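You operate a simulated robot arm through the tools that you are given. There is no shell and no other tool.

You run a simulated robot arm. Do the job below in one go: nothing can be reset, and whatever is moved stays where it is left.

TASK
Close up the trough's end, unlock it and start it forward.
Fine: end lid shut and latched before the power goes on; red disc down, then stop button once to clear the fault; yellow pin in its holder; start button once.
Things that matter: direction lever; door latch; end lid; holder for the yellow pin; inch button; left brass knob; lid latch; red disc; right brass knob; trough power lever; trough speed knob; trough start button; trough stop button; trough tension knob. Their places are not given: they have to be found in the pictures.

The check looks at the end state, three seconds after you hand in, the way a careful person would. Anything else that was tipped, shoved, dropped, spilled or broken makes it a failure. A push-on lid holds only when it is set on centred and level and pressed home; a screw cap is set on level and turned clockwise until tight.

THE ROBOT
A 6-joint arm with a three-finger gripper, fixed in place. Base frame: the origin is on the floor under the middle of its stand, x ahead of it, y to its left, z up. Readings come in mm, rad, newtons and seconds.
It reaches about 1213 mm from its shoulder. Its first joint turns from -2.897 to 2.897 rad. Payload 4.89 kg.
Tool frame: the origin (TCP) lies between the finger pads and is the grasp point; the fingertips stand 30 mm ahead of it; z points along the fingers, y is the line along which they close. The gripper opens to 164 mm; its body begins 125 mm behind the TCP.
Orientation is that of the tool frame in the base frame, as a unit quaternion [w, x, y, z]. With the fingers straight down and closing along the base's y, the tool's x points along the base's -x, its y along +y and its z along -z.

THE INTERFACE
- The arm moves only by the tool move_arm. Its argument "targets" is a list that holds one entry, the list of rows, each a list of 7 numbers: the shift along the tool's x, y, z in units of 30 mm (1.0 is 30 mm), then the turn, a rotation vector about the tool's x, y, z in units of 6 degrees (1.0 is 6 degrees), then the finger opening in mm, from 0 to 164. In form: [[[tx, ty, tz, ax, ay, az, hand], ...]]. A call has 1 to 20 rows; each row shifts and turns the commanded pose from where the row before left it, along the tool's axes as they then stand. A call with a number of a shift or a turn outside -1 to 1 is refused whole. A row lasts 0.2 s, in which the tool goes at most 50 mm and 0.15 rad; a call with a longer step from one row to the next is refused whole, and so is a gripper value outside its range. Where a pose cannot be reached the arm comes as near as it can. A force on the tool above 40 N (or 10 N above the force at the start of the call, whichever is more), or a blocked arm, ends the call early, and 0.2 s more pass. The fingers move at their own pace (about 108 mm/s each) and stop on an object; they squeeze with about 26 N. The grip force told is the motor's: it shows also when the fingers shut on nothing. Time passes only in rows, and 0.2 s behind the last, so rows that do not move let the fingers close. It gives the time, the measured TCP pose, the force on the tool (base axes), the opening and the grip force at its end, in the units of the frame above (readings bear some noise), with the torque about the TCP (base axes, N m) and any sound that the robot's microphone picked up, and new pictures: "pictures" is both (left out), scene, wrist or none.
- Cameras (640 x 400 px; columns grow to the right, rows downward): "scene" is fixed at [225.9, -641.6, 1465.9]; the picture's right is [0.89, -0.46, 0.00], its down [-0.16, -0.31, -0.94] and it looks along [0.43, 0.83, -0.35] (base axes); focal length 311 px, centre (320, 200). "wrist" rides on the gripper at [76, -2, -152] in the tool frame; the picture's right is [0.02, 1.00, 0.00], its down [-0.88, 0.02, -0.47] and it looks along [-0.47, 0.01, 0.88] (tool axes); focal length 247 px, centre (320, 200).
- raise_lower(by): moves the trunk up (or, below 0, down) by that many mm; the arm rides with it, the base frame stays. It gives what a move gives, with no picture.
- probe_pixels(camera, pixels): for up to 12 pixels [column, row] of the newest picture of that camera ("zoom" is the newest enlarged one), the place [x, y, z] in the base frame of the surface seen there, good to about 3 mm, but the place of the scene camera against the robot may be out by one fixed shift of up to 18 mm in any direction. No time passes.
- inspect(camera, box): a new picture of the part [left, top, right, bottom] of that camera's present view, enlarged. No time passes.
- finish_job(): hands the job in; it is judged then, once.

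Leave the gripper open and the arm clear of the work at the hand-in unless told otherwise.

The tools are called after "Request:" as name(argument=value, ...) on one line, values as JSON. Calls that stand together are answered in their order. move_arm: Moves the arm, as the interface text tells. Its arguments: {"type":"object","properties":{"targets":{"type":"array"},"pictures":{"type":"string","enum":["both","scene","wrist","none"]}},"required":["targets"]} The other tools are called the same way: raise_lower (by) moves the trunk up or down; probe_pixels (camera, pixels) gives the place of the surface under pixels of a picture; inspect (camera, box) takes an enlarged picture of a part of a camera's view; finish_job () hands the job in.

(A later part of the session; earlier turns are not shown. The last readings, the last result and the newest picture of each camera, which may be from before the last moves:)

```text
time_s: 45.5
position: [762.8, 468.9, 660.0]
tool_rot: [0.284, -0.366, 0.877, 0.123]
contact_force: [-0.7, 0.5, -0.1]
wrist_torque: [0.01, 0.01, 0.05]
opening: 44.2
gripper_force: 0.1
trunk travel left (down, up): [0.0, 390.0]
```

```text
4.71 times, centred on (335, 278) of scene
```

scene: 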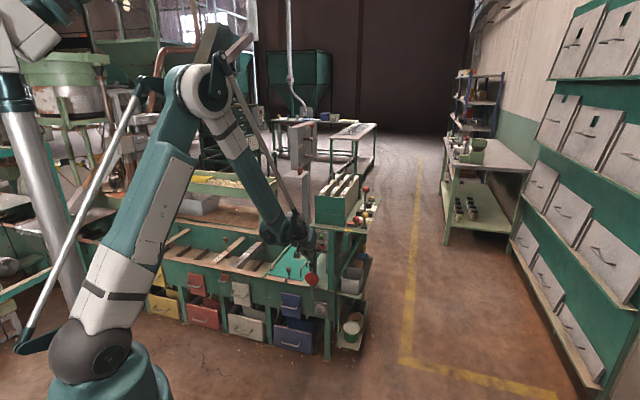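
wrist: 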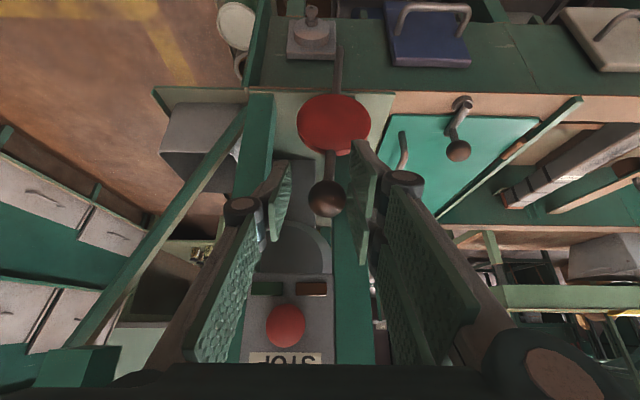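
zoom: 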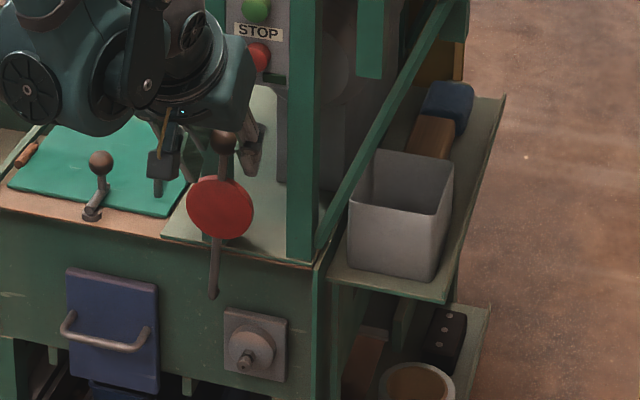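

The path in front (v<920) is clear: brace at v≈930, tub at v≈968, tube holder front at v≈889 but above z=762. I follow the arc to +u, descending gradually.

Request:
move_arm(targets=[[[0, -0.397, 0.02, 0, 0, 0, 44], [0.02, -0.393, 0.04, 0, 0, 0, 44], [0.035, -0.386, 0.055, 0, 0, 0, 44], [0.045, -0.378, 0.07, 0, 0, 0, 44], [0.055, -0.368, 0.085, 0, 0, 0, 44], [0.06, -0.356, 0.1, 0, 0, 0, 44]]], pictures="both")

Request:
inspect(camera="scene", box=[285, 235, 385, 320])

```text
time_s: 46.9
position: [813.5, 421.8, 646.9]
tool_rot: [0.284, -0.366, 0.878, 0.122]
contact_force: [0.1, -0.4, 0.2]
wrist_torque: [0.02, -0.01, 0.0]
opening: 44.2
gripper_force: 0.2
trunk travel left (down, up): [0.0, 390.0]
```

scene: 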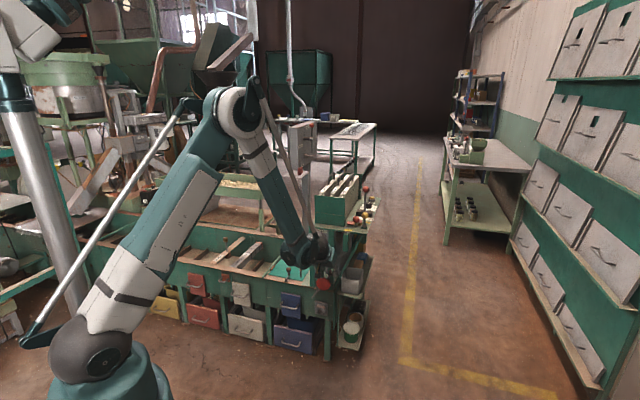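
wrist: 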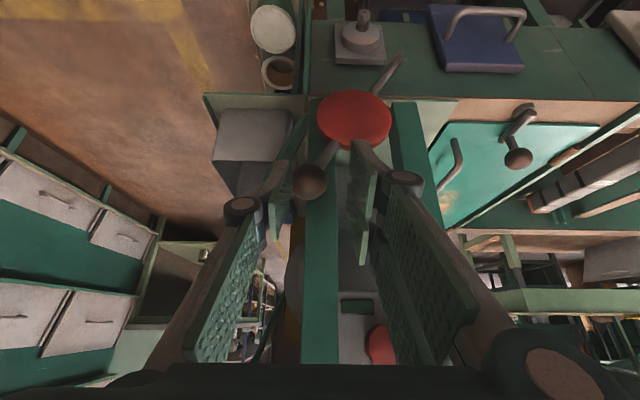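

```text
4.71 times, centred on (335, 278) of scene
```

zoom: 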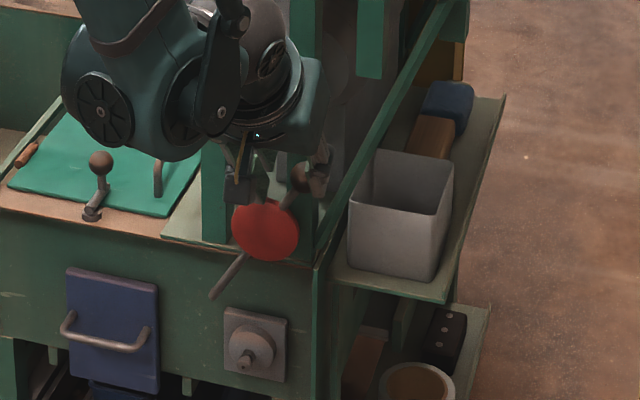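

Request:
probe_pixels(camera="wrist", pixels=[[310, 182], [300, 182], [320, 182], [355, 120], [385, 80], [400, 60], [362, 30], [330, 155]])

```text
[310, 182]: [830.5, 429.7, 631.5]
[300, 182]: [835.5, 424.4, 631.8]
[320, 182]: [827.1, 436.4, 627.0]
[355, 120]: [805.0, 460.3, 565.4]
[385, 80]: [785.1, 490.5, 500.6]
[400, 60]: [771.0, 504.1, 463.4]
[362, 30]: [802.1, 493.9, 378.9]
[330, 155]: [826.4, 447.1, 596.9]
```

The lever is at about 31° and now leans on the +u finger by its own weight. I keep following the arc down.

Request:
move_arm(targets=[[[0.169, -0.4, 0.26, 0, 0, 0, 44], [0.169, -0.4, 0.26, 0, 0, 0, 44], [0.169, -0.4, 0.26, 0, 0, 0, 44], [0.2, -0.323, 0.307, 0, 0, 0, 44], [0.2, -0.323, 0.307, 0, 0, 0, 44], [0.2, -0.323, 0.307, 0, 0, 0, 44]]], pictures="both")

Request:
inspect(camera="scene", box=[285, 235, 385, 320])

```text
time_s: 48.3
position: [861.1, 378.7, 584.8]
tool_rot: [0.284, -0.365, 0.878, 0.122]
contact_force: [-0.3, -0.9, 1.2]
wrist_torque: [-0.06, -0.03, -0.07]
opening: 44.7
gripper_force: 0.3
trunk travel left (down, up): [0.0, 390.0]
```

scene: 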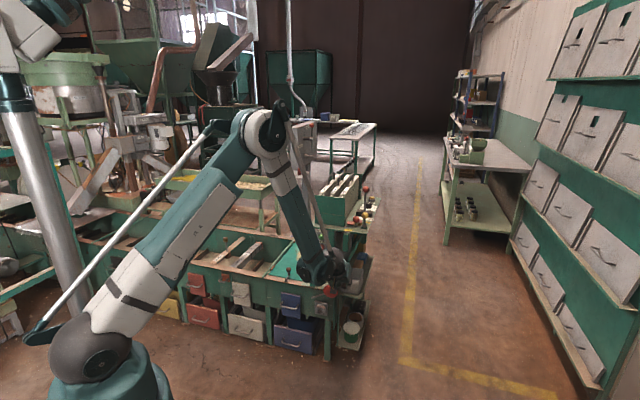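
wrist: 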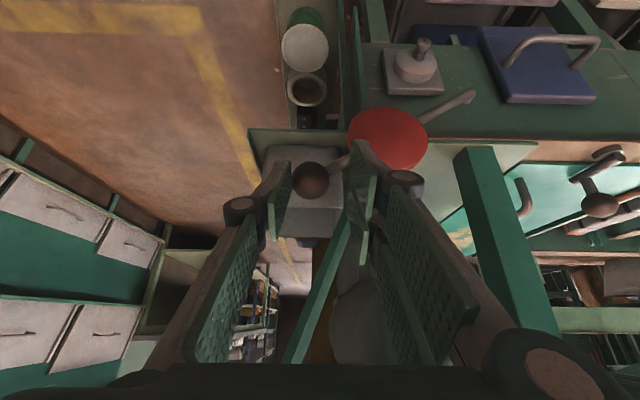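

```text
4.71 times, centred on (335, 278) of scene
```

zoom: 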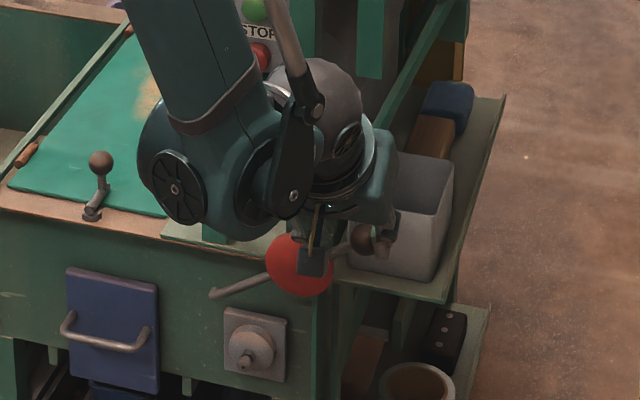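

Request:
probe_pixels(camera="wrist", pixels=[[310, 180], [320, 180], [300, 180], [345, 160], [388, 140], [440, 112], [470, 97], [424, 45]])

```text
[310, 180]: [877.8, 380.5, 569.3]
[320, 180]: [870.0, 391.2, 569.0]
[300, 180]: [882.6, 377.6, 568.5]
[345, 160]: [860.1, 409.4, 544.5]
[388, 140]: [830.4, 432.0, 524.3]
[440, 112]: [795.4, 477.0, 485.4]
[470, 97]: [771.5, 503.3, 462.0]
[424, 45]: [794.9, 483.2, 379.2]
```

Lever at about 59°. Continuing down toward horizontal.

Request:
move_arm(targets=[[[0.2, -0.17, 0.307, 0, 0, 0, 44], [0.2, -0.17, 0.307, 0, 0, 0, 44], [0.2, -0.17, 0.307, 0, 0, 0, 44], [0.2, -0.17, 0.307, 0, 0, 0, 44], [0.2, -0.06, 0.307, 0, 0, 0, 44], [0.2, -0.06, 0.307, 0, 0, 0, 44]]], pictures="both")

Request:
inspect(camera="scene", box=[285, 235, 385, 320])

```text
time_s: 49.7
position: [879.9, 364.3, 522.1]
tool_rot: [0.285, -0.365, 0.878, 0.122]
contact_force: [10.2, -14.0, 3.7]
wrist_torque: [-0.26, -0.35, -0.51]
opening: 51.2
gripper_force: 9.2
trunk travel left (down, up): [0.0, 390.0]
```

scene: 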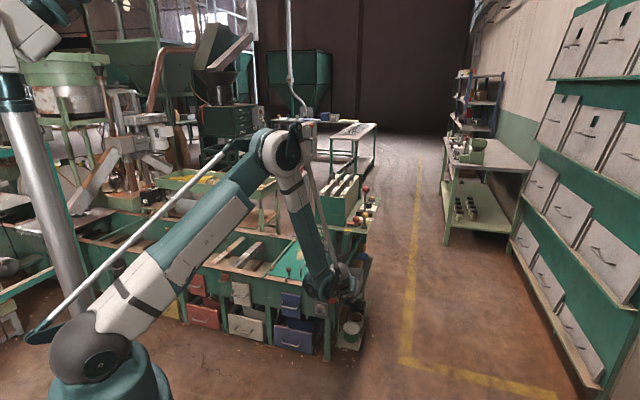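
wrist: 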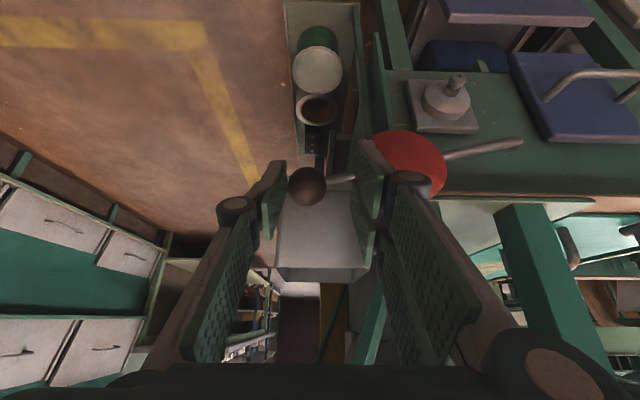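

```text
4.71 times, centred on (335, 278) of scene
```

zoom: 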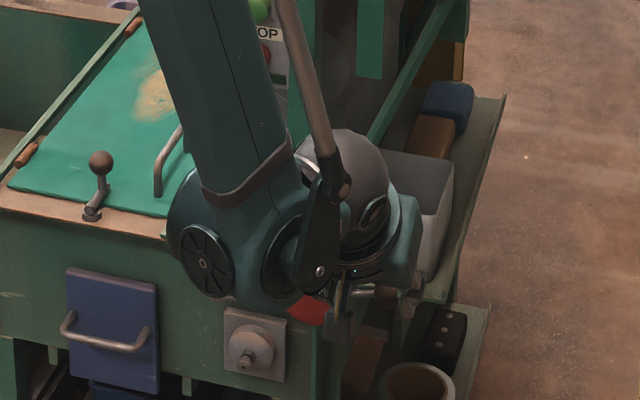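

Request:
probe_pixels(camera="wrist", pixels=[[306, 186], [316, 186], [296, 186], [340, 180], [410, 160], [490, 147], [515, 143], [365, 180]])

```text
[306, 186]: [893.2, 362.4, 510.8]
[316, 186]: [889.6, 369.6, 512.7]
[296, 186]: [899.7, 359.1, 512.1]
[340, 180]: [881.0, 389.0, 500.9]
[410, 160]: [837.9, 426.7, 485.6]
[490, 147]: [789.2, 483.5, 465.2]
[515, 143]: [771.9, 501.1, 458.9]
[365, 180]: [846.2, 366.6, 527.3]
```

Lever at about 78°. I'll open the fingers a bit and see whether it settles by itself or stays.

Request:
move_arm(targets=[[[0, 0, 0, 0, 0, 0, 70], [0, 0, 0, 0, 0, 0, 70]]], pictures="wrist")

Request:
probe_pixels(camera="wrist", pixels=[[306, 186], [316, 186], [296, 186], [340, 180]])

```text
time_s: 50.3
position: [881.1, 365.5, 522.2]
tool_rot: [0.283, -0.366, 0.878, 0.122]
contact_force: [0.0, 0.4, -0.3]
wrist_torque: [0.0, -0.01, 0.01]
opening: 69.9
gripper_force: 0.0
trunk travel left (down, up): [0.0, 390.0]
```

wrist: 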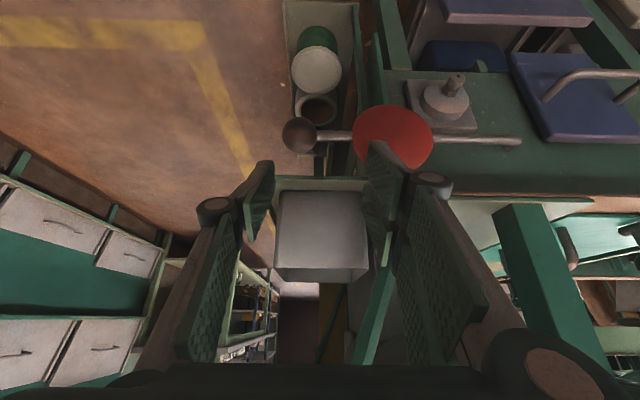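

```text
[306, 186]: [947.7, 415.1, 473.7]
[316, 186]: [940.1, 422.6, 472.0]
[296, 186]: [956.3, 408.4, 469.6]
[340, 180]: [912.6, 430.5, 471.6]
```

The lever dropped further on its own. Measuring where it stopped.

Request:
probe_pixels(camera="wrist", pixels=[[299, 135], [306, 135], [292, 135], [335, 137], [390, 137], [470, 140], [515, 142]])

Request:
inspect(camera="wrist", box=[270, 80, 530, 200])

Request:
inspect(camera="scene", box=[285, 255, 385, 340])

```text
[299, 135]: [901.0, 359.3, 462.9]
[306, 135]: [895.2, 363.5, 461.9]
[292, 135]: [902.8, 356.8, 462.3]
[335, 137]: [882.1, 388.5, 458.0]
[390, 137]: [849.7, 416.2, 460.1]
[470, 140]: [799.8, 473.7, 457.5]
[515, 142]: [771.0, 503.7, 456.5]
```

```text
2.46 times, centred on (400, 140) of wrist
```

zoom: 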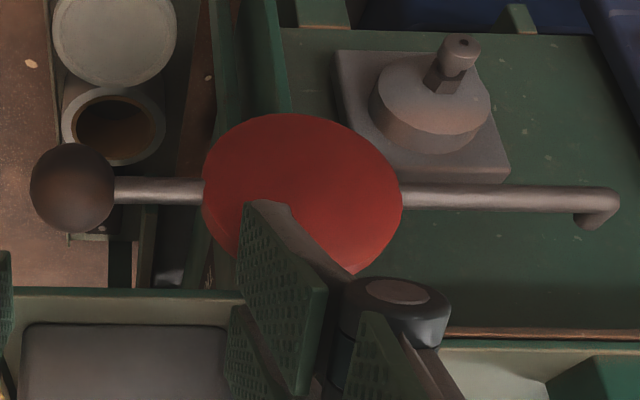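

```text
4.71 times, centred on (335, 298) of scene
```

zoom: 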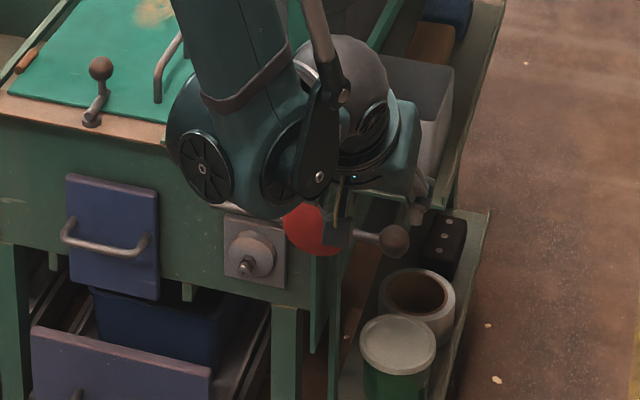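

The lever is exactly horizontal (ball z≈460 equals pivot z≈457) and at rest, so the disc is down. Now I back away from the bench, straight toward the robot, before raising.

Request:
move_arm(targets=[[[0.35, 0, -0.8, 0, 0, 0, 70], [0.7, 0, -0.455, 0, 0, 0, 70], [0.7, 0, -0.455, 0, 0, 0, 70], [0.7, 0, -0.455, 0, 0, 0, 70], [0.7, 0, -0.455, 0, 0, 0, 70]]], pictures="both")

Request:
inspect(camera="scene", box=[285, 225, 385, 310])

```text
time_s: 51.5
position: [822.4, 282.4, 548.9]
tool_rot: [0.283, -0.367, 0.878, 0.121]
contact_force: [-0.3, 0.3, -0.4]
wrist_torque: [0.01, 0.02, 0.02]
opening: 70.2
gripper_force: 0.0
out of reach, approached as far as the arm can: row 4, 5
trunk travel left (down, up): [0.0, 390.0]
```

scene: 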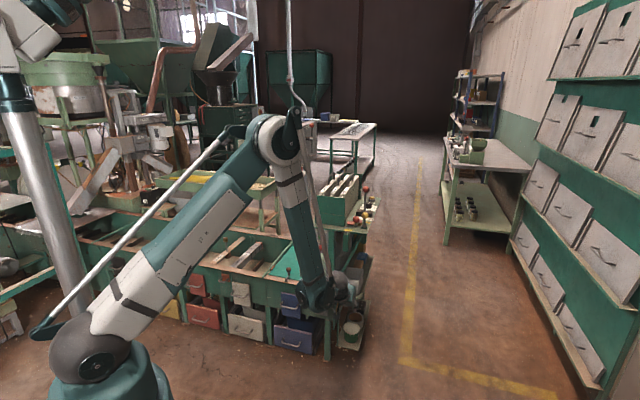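
wrist: 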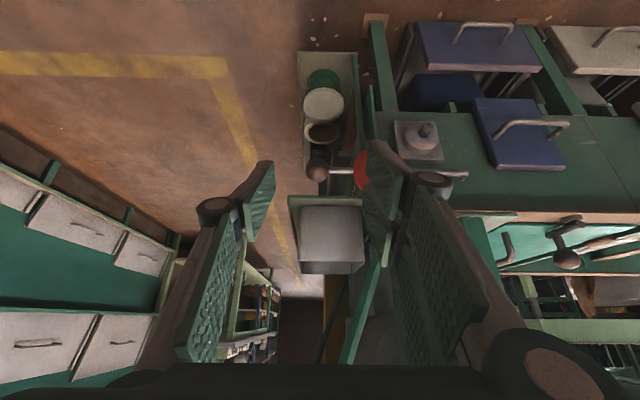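

```text
4.71 times, centred on (335, 268) of scene
```

zoom: 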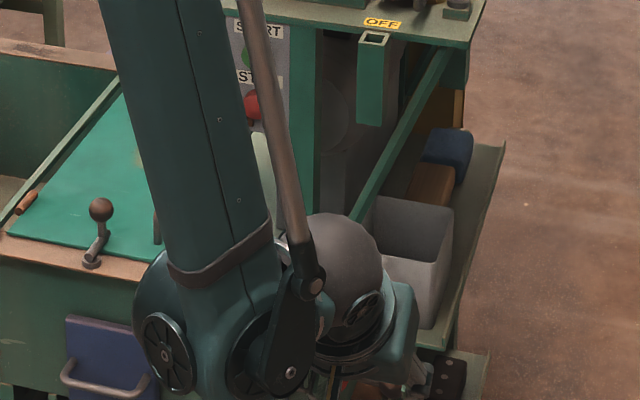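

Clear of the bench front. Now I raise the trunk by 175 mm.

Request:
raise_lower(by=175)

```text
time_s: 53.4
position: [821.9, 281.7, 724.5]
tool_rot: [0.282, -0.366, 0.878, 0.122]
contact_force: [-0.2, 0.3, 0.1]
wrist_torque: [-0.01, 0.0, -0.01]
opening: 70.1
gripper_force: 0.1
trunk travel left (down, up): [-175.0, 215.0]
```

I level the tool to vertical, rise to about z=1020, and yaw so that the fingers close along base y. That keeps them clear of the red lever ball beside the pin.

Request:
move_arm(targets=[[[0, 0, 0, 0, 1, 0, 70], [0, 0, 0, 0, 1, 0, 70], [0, 0, 0, 0, 1, 0, 70], [0, 0, 0, 0, 1, 0, 70], [0, 0, 0, 0, 1, 0, 70], [0, 0, 0, 0, 0.46, 0, 70], [0, 0, -1, 0, 0, 0.75, 70], [0, 0, -1, 0, 0, 0.75, 70], [0, 0, -1, 0, 0, 0.75, 70], [0, 0, -1, 0, 0, 0.75, 70], [0, 0, -1, 0, 0, 0.75, 70], [0, 0, -1, 0, 0, 0.75, 70], [0, 0, -1, 0, 0, 0.75, 70], [0, 0, -1, 0, 0, 0.75, 70], [0, 0, -1, 0, 0, 0.75, 70], [0, 0, -1, 0, 0, 0.75, 70]]], pictures="wrist")

```text
time_s: 56.8
position: [812.0, 269.5, 1023.8]
tool_rot: [0.015, -0.003, 1.0, 0.022]
contact_force: [0.8, 1.1, -0.5]
wrist_torque: [-0.07, 0.14, 0.03]
opening: 70.4
gripper_force: 0.0
trunk travel left (down, up): [-175.0, 215.0]
```

wrist: 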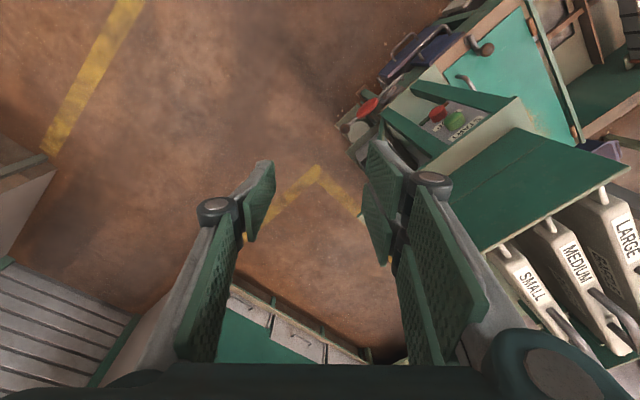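

The tool has about 3° of residual tilt, which I'll correct. First I check how high the baffles and handles stand near the pin.

Request:
probe_pixels(camera="wrist", pixels=[[505, 250], [530, 275], [560, 305], [575, 335], [545, 310], [500, 200], [590, 345], [602, 190], [540, 230], [620, 220]])

Request:
move_arm(targets=[[[0, 0, 0, 0.42, 0.287, 0, 70], [-0.6, 0, 0, 0, 0, 0, 70], [-0.6, 0, 0, 0, 0, 0, 70]]], pictures="wrist")

```text
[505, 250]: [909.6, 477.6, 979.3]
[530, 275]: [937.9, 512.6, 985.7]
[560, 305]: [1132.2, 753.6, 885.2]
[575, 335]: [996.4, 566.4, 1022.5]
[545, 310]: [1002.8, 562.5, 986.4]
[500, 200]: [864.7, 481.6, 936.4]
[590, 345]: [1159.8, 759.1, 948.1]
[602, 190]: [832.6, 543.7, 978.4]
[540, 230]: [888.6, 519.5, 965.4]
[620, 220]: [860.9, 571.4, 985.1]
```

```text
time_s: 57.6
position: [847.6, 269.9, 1024.5]
tool_rot: [0.002, -0.004, 1.0, 0.0]
contact_force: [-0.2, -0.1, 0.5]
wrist_torque: [-0.02, -0.06, -0.02]
opening: 70.2
gripper_force: 0.0
trunk travel left (down, up): [-175.0, 215.0]
```

wrist: 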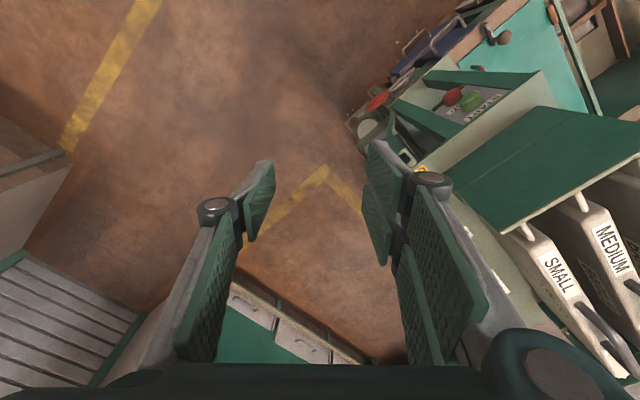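

Baffles stand up to z≈1022 at u≈304, well clear. Now I move over the yellow pin (977, 389) at this height.

Request:
move_arm(targets=[[[-0.862, 0.794, 0, 0, 0, 0, 70], [-0.862, 0.794, 0, 0, 0, 0, 70], [-0.862, 0.794, 0, 0, 0, 0, 70], [-0.862, 0.794, 0, 0, 0, 0, 70], [-0.862, 0.794, 0, 0, 0, 0, 70]]], pictures="wrist")

Request:
inspect(camera="wrist", box=[240, 80, 420, 220])

```text
time_s: 58.8
position: [977.2, 389.9, 1023.4]
tool_rot: [0.002, -0.004, 1.0, 0.0]
contact_force: [-0.6, -0.4, 1.2]
wrist_torque: [0.13, -0.11, -0.02]
opening: 69.9
gripper_force: 0.0
trunk travel left (down, up): [-175.0, 215.0]
```

wrist: 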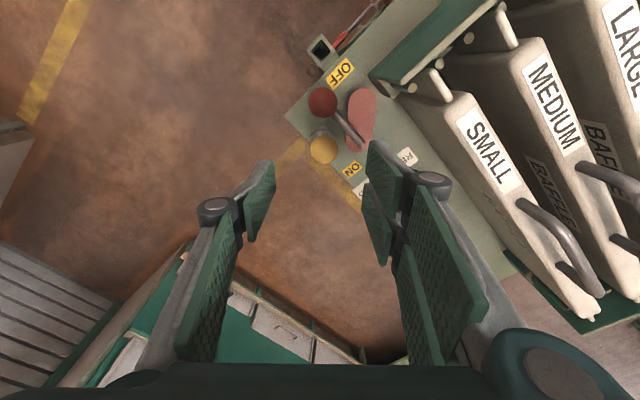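

```text
2.86 times, centred on (330, 150) of wrist
```

zoom: 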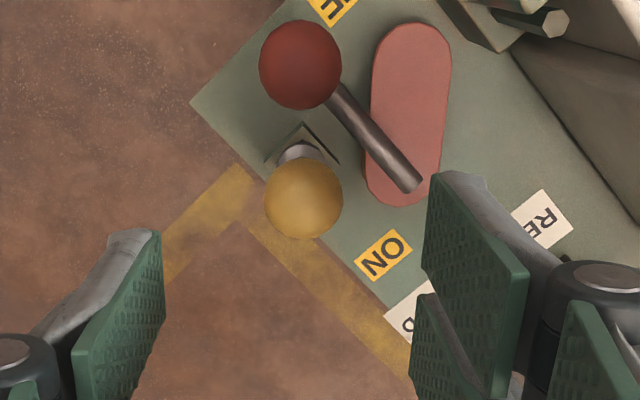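

Request:
probe_pixels(camera="wrist", pixels=[[324, 149], [324, 141], [314, 150], [334, 150], [322, 101], [362, 143], [354, 169], [340, 73], [320, 134], [360, 110], [322, 49], [361, 156]])

Request:
inspect(camera="wrist", box=[290, 10, 390, 110])

```text
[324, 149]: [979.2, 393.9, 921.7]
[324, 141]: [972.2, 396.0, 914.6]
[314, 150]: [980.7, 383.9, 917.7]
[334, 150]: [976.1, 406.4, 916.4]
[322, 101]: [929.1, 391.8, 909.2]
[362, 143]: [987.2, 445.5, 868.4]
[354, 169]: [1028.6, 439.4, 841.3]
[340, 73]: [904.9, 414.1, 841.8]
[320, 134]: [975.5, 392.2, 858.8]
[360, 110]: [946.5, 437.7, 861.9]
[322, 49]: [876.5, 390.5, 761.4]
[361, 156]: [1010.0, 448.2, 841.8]
```

```text
4.00 times, centred on (340, 60) of wrist
```

zoom: 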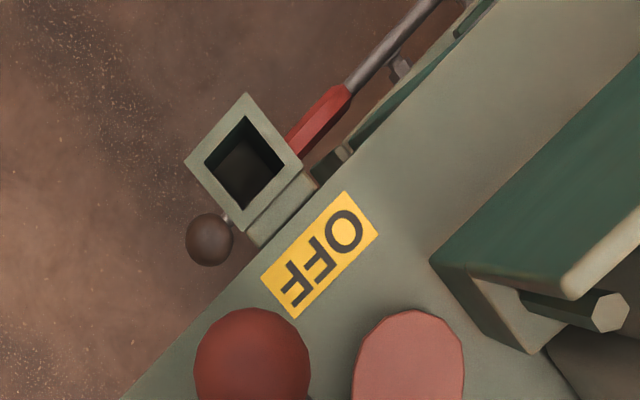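

Request:
probe_pixels(camera="zoom", pixels=[[194, 163], [294, 166], [245, 104], [241, 222], [215, 133], [272, 133], [213, 192], [270, 193], [243, 165], [245, 140], [225, 160], [262, 210]])

```text
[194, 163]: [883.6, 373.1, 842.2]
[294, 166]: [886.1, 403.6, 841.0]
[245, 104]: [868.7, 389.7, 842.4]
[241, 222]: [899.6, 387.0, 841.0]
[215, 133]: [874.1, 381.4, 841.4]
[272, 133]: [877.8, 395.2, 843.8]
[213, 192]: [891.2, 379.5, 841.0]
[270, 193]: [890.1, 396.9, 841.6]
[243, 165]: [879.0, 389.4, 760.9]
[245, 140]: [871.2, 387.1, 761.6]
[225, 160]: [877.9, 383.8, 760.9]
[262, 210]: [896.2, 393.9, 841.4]
```

Pin ball centre ≈(977.5, 394.5, 907). Holder tube centre ≈(884.3, 388.5), top z≈841.5, hole about 17.5 mm. I descend to z=914 and grip the pin's ball.

Request:
move_arm(targets=[[[0, 0.153, 0.9, 0, 0, 0, 70], [0, 0, 0.92, 0, 0, 0, 70], [0, 0, 0.92, 0, 0, 0, 70], [0, 0, 0.91, 0, 0, 0, 70]]], pictures="wrist")

Request:
inspect(camera="wrist", box=[240, 110, 420, 250])

```text
time_s: 59.8
position: [977.2, 394.1, 913.5]
tool_rot: [0.002, -0.004, 1.0, -0.001]
contact_force: [-1.0, -0.8, 0.4]
wrist_torque: [0.04, -0.12, -0.01]
opening: 69.9
gripper_force: 0.1
trunk travel left (down, up): [-175.0, 215.0]
```

wrist: 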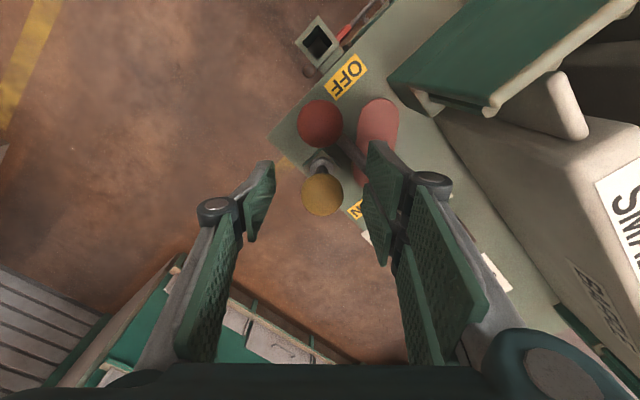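

```text
2.86 times, centred on (330, 180) of wrist
```

zoom: 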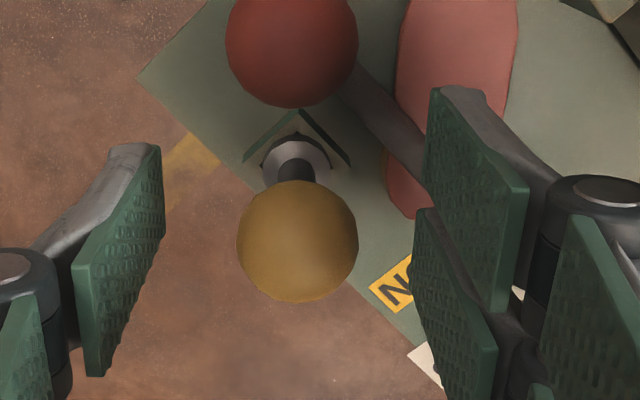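

The ball is centred between the pads. Closing.

Request:
move_arm(targets=[[[0, 0, 0, 0, 0, 0, 15], [0, 0, 0, 0, 0, 0, 10], [0, 0, 0, 0, 0, 0, 10], [0, 0, 0, 0, 0, 0, 10]]], pictures="wrist")

Request:
inspect(camera="wrist", box=[240, 110, 420, 250])

```text
time_s: 60.8
position: [976.3, 393.8, 912.8]
tool_rot: [0.002, -0.004, 1.0, -0.001]
contact_force: [0.5, -0.9, 0.0]
wrist_torque: [0.01, 0.01, 0.06]
opening: 29.5
gripper_force: 26.7
trunk travel left (down, up): [-175.0, 215.0]
```

wrist: 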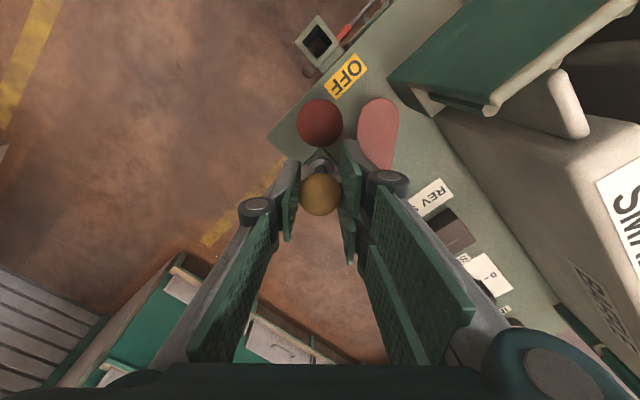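

```text
2.86 times, centred on (330, 180) of wrist
```

zoom: 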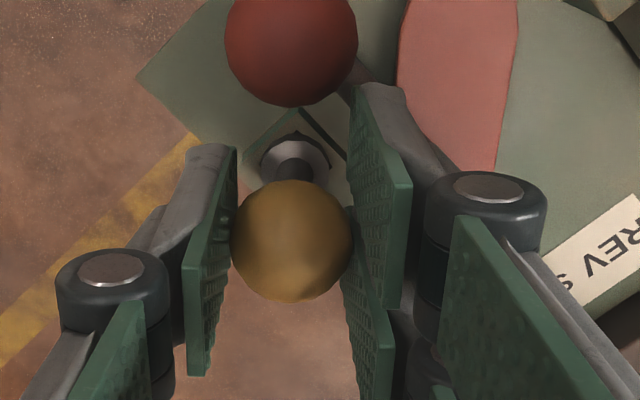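

Gripped at 29.5 mm. I lift straight up slowly and watch the pin come out.

Request:
move_arm(targets=[[[0, 0, -0.25, 0, 0, 0, 10], [0, 0, -0.35, 0, 0, 0, 10], [0, 0, -0.5, 0, 0, 0, 10], [0, 0, -0.5, 0, 0, 0, 10], [0, 0, -0.5, 0, 0, 0, 10]]], pictures="both")

Request:
inspect(camera="scene", box=[320, 170, 400, 240])

```text
time_s: 62.0
position: [975.7, 396.1, 977.0]
tool_rot: [0.001, -0.004, 1.0, 0.0]
contact_force: [-0.3, -0.3, -0.9]
wrist_torque: [-0.02, 0.08, 0.02]
opening: 29.7
gripper_force: 25.8
trunk travel left (down, up): [-175.0, 215.0]
```

scene: 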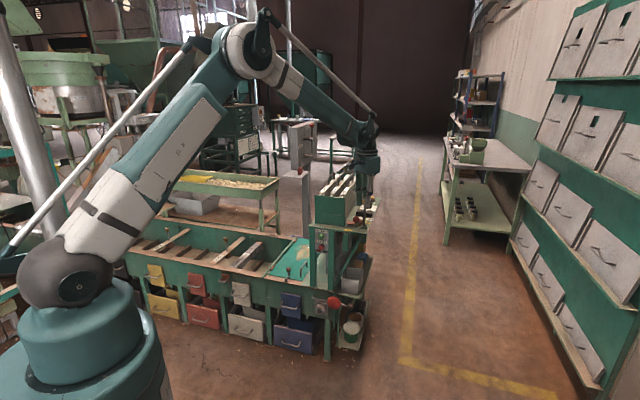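
wrist: 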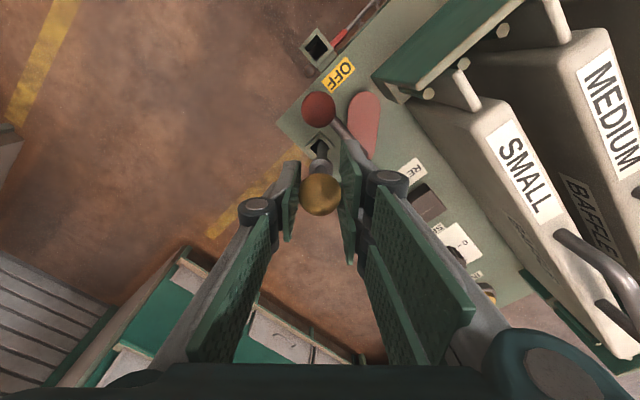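

```text
5.71 times, centred on (360, 205) of scene
```

zoom: 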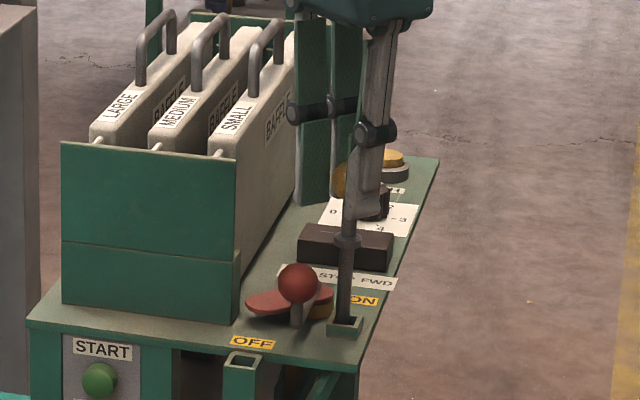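

The pin is lifting and its long shaft below the collar is still in the socket. I keep lifting.

Request:
move_arm(targets=[[[0, 0, -0.5, 0, 0, 0, 10], [0, 0, -0.5, 0, 0, 0, 10], [0, 0, -0.5, 0, 0, 0, 10], [0, 0, -0.5, 0, 0, 0, 10]]], pictures="both")

Request:
inspect(camera="scene", box=[320, 170, 400, 240])

Request:
inspect(camera="wrist", box=[250, 90, 400, 230])

```text
time_s: 63.0
position: [975.8, 393.7, 1037.6]
tool_rot: [0.001, -0.003, 1.0, 0.0]
contact_force: [-0.4, 0.0, -0.8]
wrist_torque: [-0.01, 0.01, -0.02]
opening: 29.8
gripper_force: 25.8
trunk travel left (down, up): [-175.0, 215.0]
```

scene: 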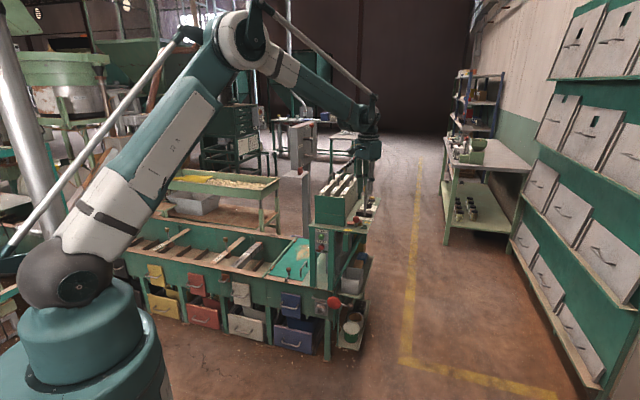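
wrist: 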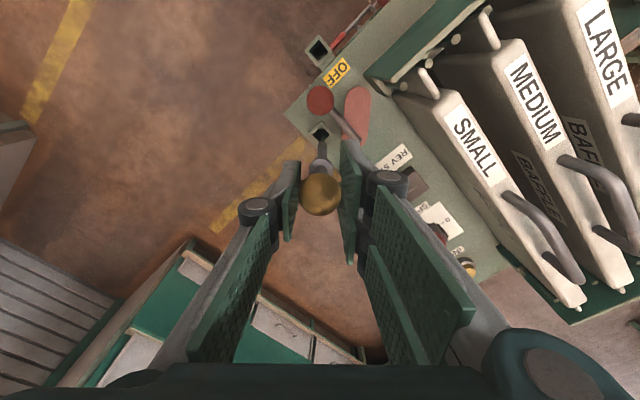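

```text
5.71 times, centred on (360, 205) of scene
```

zoom: 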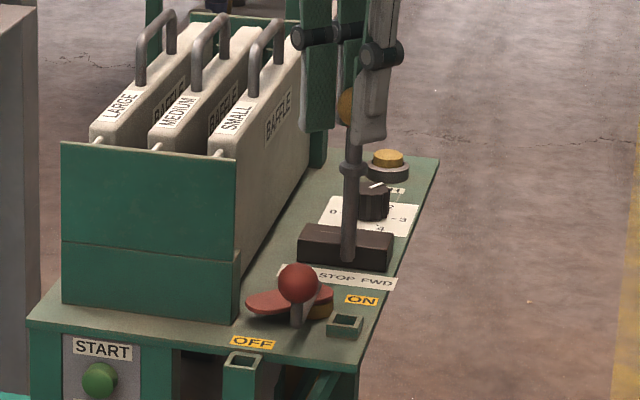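

```text
2.86 times, centred on (325, 160) of wrist
```

zoom: 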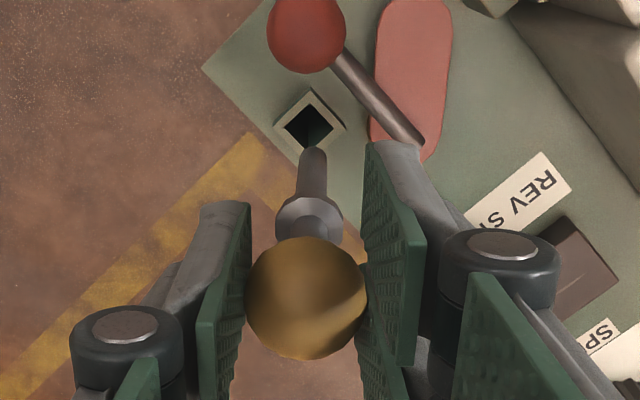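

The pin is out of its socket. I measure its collar, shaft and tip positions to plan the insertion.

Request:
probe_pixels(camera="zoom", pixels=[[313, 155], [312, 170], [311, 185], [308, 210], [308, 225], [305, 300], [322, 160], [303, 160], [310, 120]])

Request:
inspect(camera="scene", box=[350, 170, 380, 220])

```text
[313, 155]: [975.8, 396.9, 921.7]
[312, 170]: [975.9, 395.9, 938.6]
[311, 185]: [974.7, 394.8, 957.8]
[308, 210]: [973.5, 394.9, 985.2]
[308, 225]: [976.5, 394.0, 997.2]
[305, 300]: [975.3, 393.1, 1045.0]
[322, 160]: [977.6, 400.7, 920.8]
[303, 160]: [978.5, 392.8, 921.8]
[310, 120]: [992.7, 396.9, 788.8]
```

```text
8.00 times, centred on (365, 195) of scene
```

zoom: 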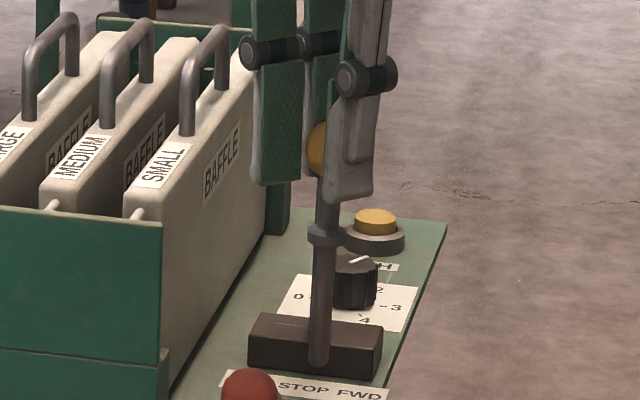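

Request:
probe_pixels(camera="wrist", pixels=[[370, 78], [378, 85], [400, 92], [385, 72], [410, 70], [428, 85], [320, 50], [346, 72]])

Request:
move_arm(targets=[[[0, 0, -1, 0.3, 0.21, 0, 10]]], pictures="wrist")

Request:
inspect(camera="wrist", box=[250, 20, 400, 230])

```text
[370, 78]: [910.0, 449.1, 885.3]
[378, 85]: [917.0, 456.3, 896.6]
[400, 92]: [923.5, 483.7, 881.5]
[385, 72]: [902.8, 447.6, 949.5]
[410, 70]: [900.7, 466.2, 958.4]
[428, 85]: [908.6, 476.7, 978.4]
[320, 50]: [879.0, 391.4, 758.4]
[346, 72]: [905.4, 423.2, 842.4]
```

```text
time_s: 63.4
position: [977.6, 393.1, 1066.9]
tool_rot: [-0.01, -0.004, 1.0, -0.016]
contact_force: [1.7, -0.2, -0.7]
wrist_torque: [-0.01, 0.08, 0.0]
opening: 29.5
gripper_force: 26.2
trunk travel left (down, up): [-175.0, 215.0]
```

wrist: 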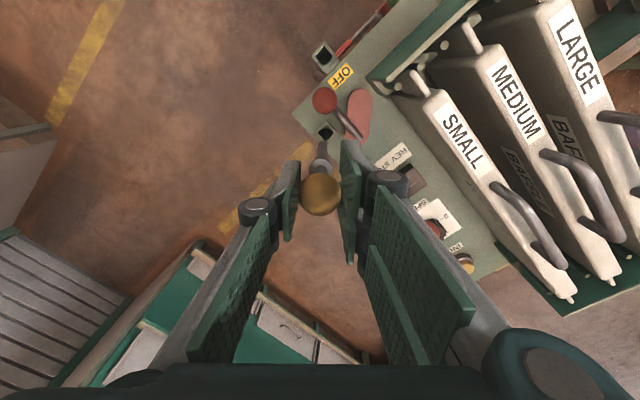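

```text
1.90 times, centred on (325, 125) of wrist
```

zoom: 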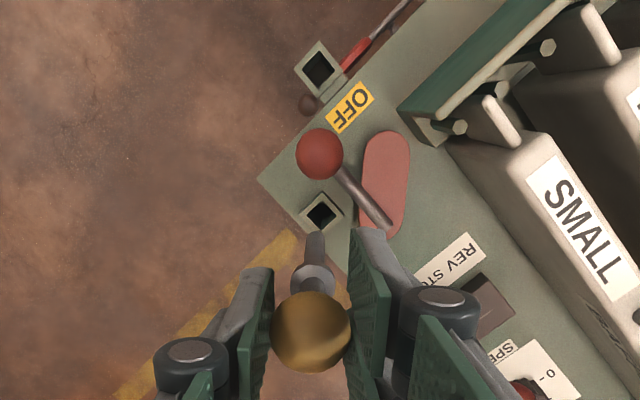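

The box corner is at about u=326, v=955. A 20° yaw gives more room from both the box and the red ball at the holder. I'll yaw, move over the holder, and lower until the tip is about 45 mm above it.

Request:
move_arm(targets=[[[0, 0, 0, 0, 0, -0.833, 10], [0, 0, 0, 0, 0, -0.833, 10], [0, 0, 0, 0, 0, -0.833, 10], [0, 0, 0, 0, 0, -0.833, 10], [0.75, 0.234, 0, 0, 0, 0, 10], [0.75, 0.234, 0, 0, 0, 0, 10], [0.75, 0.234, 0, 0, 0, 0, 10], [0.73, 0.233, 0, 0, 0, 0, 10], [0, 0, 0.67, 0, 0, 0, 10], [0, 0, 0.67, 0, 0, 0, 10], [0, 0, 0.67, 0, 0, 0, 10]]], pictures="both")

Request:
inspect(camera="wrist", box=[250, 80, 400, 230])

```text
time_s: 65.8
position: [882.6, 386.3, 1008.6]
tool_rot: [-0.013, -0.177, 0.984, -0.014]
contact_force: [0.2, -0.2, -0.1]
wrist_torque: [-0.01, -0.06, -0.01]
opening: 29.6
gripper_force: 25.7
trunk travel left (down, up): [-175.0, 215.0]
```

scene: 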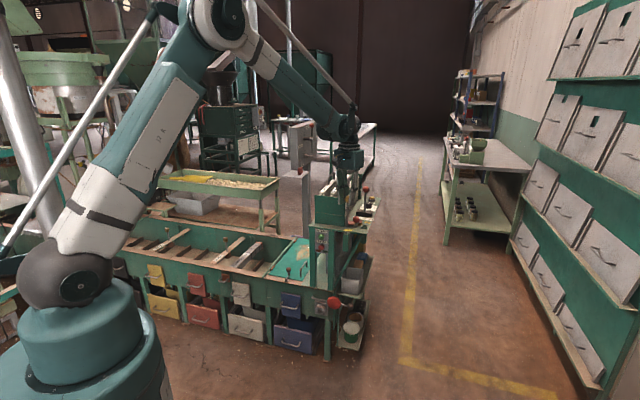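
wrist: 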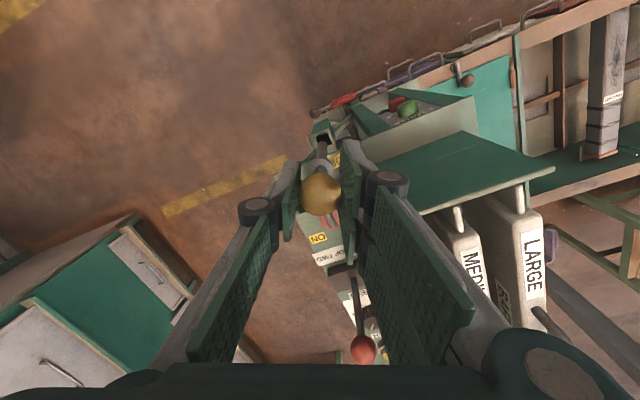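

```text
2.67 times, centred on (325, 155) of wrist
```

zoom: 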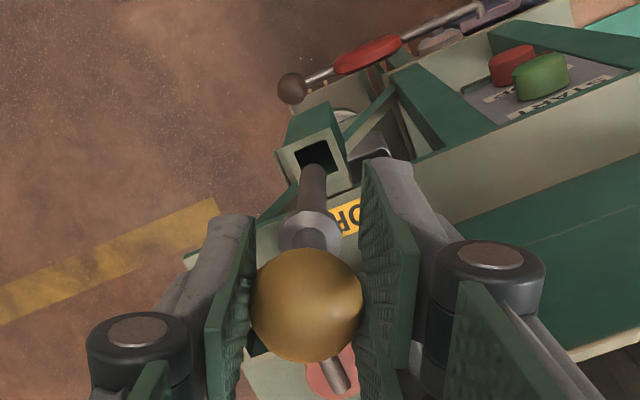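

Request:
probe_pixels(camera="zoom", pixels=[[313, 172], [313, 185], [312, 198], [304, 178], [323, 178], [302, 195], [322, 195], [286, 155], [308, 138], [335, 140], [340, 185], [290, 180]])

Request:
inspect(camera="wrist", box=[295, 115, 355, 165])

```text
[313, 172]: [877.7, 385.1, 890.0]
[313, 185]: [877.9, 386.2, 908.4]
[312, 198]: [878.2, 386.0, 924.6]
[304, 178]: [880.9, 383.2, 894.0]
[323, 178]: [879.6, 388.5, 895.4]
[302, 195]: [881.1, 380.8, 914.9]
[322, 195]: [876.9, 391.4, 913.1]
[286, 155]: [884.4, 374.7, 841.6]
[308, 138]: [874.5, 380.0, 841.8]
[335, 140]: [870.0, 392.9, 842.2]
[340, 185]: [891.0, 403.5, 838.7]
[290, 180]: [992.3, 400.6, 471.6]
```

```text
8.00 times, centred on (325, 140) of wrist
```

zoom: 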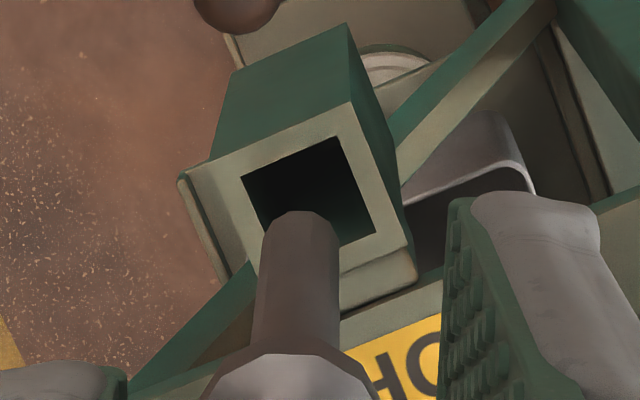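

The shaft centre is at about (883.3, 387.1) and the hole centre at about (884.1, 388.0), so a ~1 mm correction is needed. I lower 50 mm so the tip just enters the tube.

Request:
move_arm(targets=[[[-0.055, 0.042, 0.5, 0, 0, 0, 10], [-0.015, 0.012, 0.5, 0, 0, 0, 10], [-0.015, 0.012, 0.5, 0, 0, 0, 10], [-0.006, 0.004, 0.2, 0, 0, 0, 10]]], pictures="both")

Request:
inspect(camera="wrist", box=[280, 105, 370, 195])

Request:
inspect(camera="scene", box=[320, 190, 370, 240])

```text
time_s: 66.8
position: [882.5, 387.8, 957.3]
tool_rot: [-0.014, -0.177, 0.984, -0.014]
contact_force: [-1.2, 1.1, -1.2]
wrist_torque: [-0.01, 0.02, 0.0]
opening: 29.8
gripper_force: 26.0
trunk travel left (down, up): [-175.0, 215.0]
```

scene: 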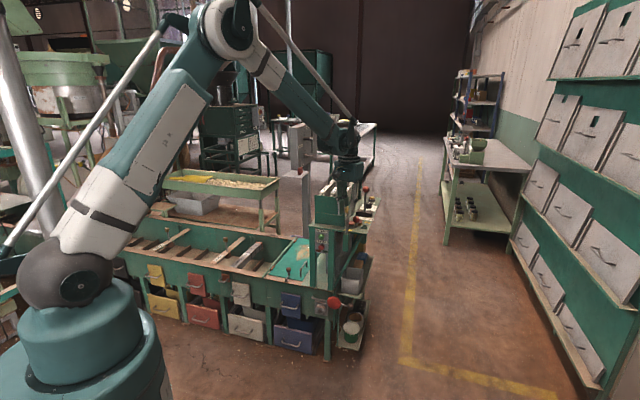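
wrist: 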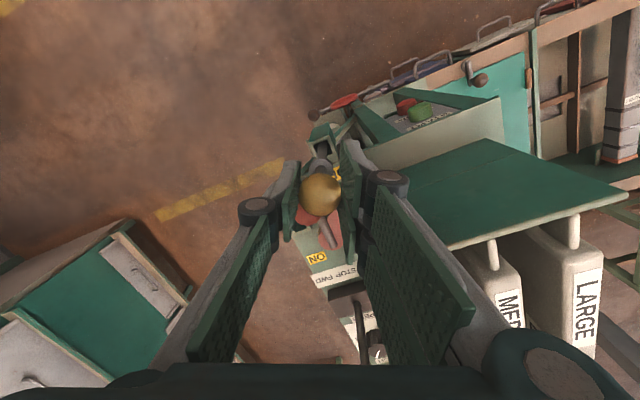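

```text
4.44 times, centred on (325, 150) of wrist
```

zoom: 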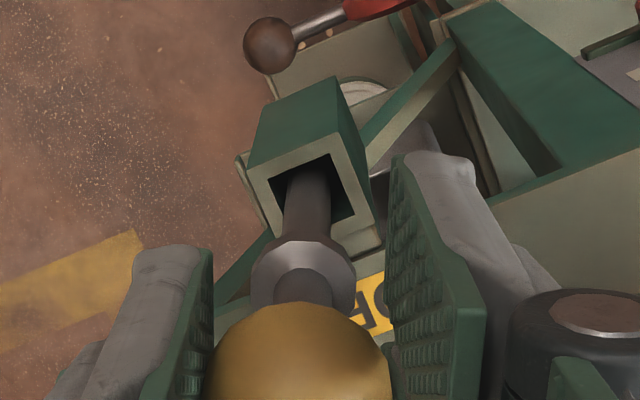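

```text
8.00 times, centred on (345, 215) of scene
```

zoom: 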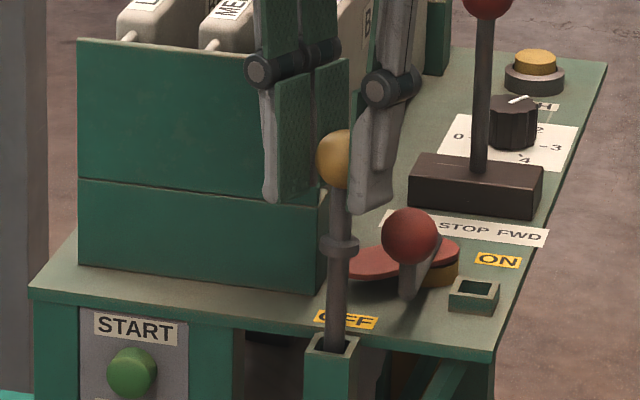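

The pin tip is in the tube and centred. I continue down until the collar nears the rim.

Request:
move_arm(targets=[[[-0.012, 0.009, 0.4, 0, 0, 0, 10], [-0.012, 0.009, 0.4, 0, 0, 0, 10], [-0.012, 0.009, 0.4, 0, 0, 0, 10], [-0.012, 0.009, 0.4, 0, 0, 0, 10], [-0.006, 0.005, 0.2, 0, 0, 0, 10]]], pictures="wrist")

Request:
inspect(camera="scene", box=[320, 190, 370, 240])

Request:
inspect(camera="wrist", box=[260, 110, 380, 220])

```text
time_s: 68.0
position: [881.2, 388.6, 903.5]
tool_rot: [-0.013, -0.178, 0.984, -0.013]
contact_force: [-0.3, -0.7, -0.1]
wrist_torque: [0.03, -0.01, 0.03]
opening: 29.7
gripper_force: 25.8
trunk travel left (down, up): [-175.0, 215.0]
```

wrist: 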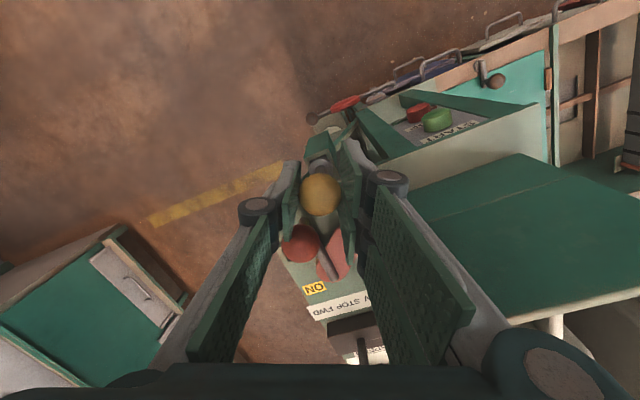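

```text
8.00 times, centred on (345, 215) of scene
```

zoom: 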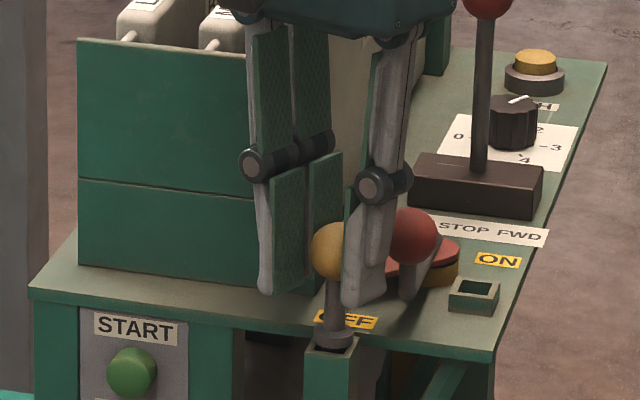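

```text
3.64 times, centred on (320, 165) of wrist
```

zoom: 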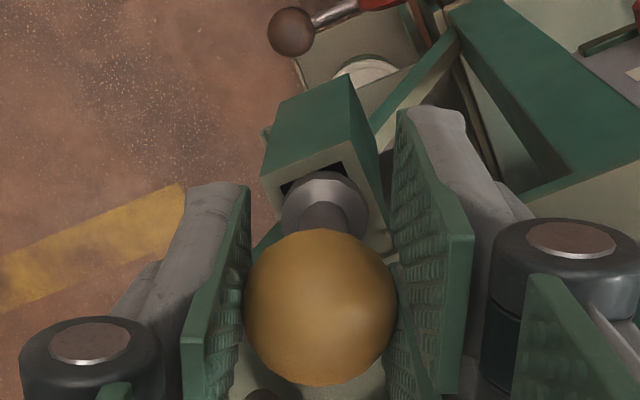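

The collar is a few mm above the rim. I go down in 3 mm steps.

Request:
move_arm(targets=[[[-0.003, 0.002, 0.1, 0, 0, 0, 10], [-0.003, 0.002, 0.1, 0, 0, 0, 10], [-0.003, 0.002, 0.1, 0, 0, 0, 10]]], pictures="none")

Request:
inspect(camera="scene", box=[320, 190, 370, 240])

```text
time_s: 68.8
position: [883.0, 386.9, 896.5]
tool_rot: [-0.012, -0.176, 0.984, -0.014]
contact_force: [-4.4, 0.1, 17.0]
wrist_torque: [-0.02, -0.02, 0.0]
opening: 29.6
gripper_force: 25.9
trunk travel left (down, up): [-175.0, 215.0]
```

```text
8.00 times, centred on (345, 215) of scene
```

zoom: 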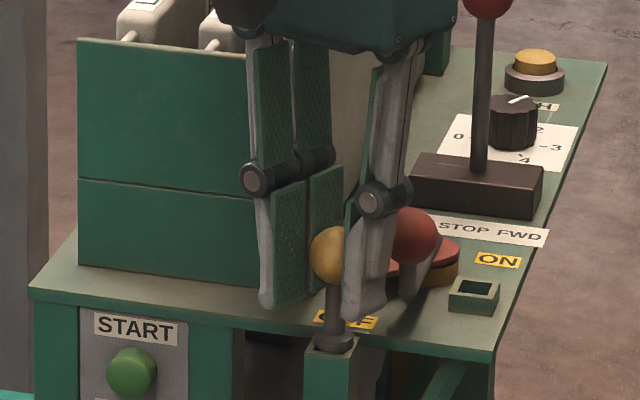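

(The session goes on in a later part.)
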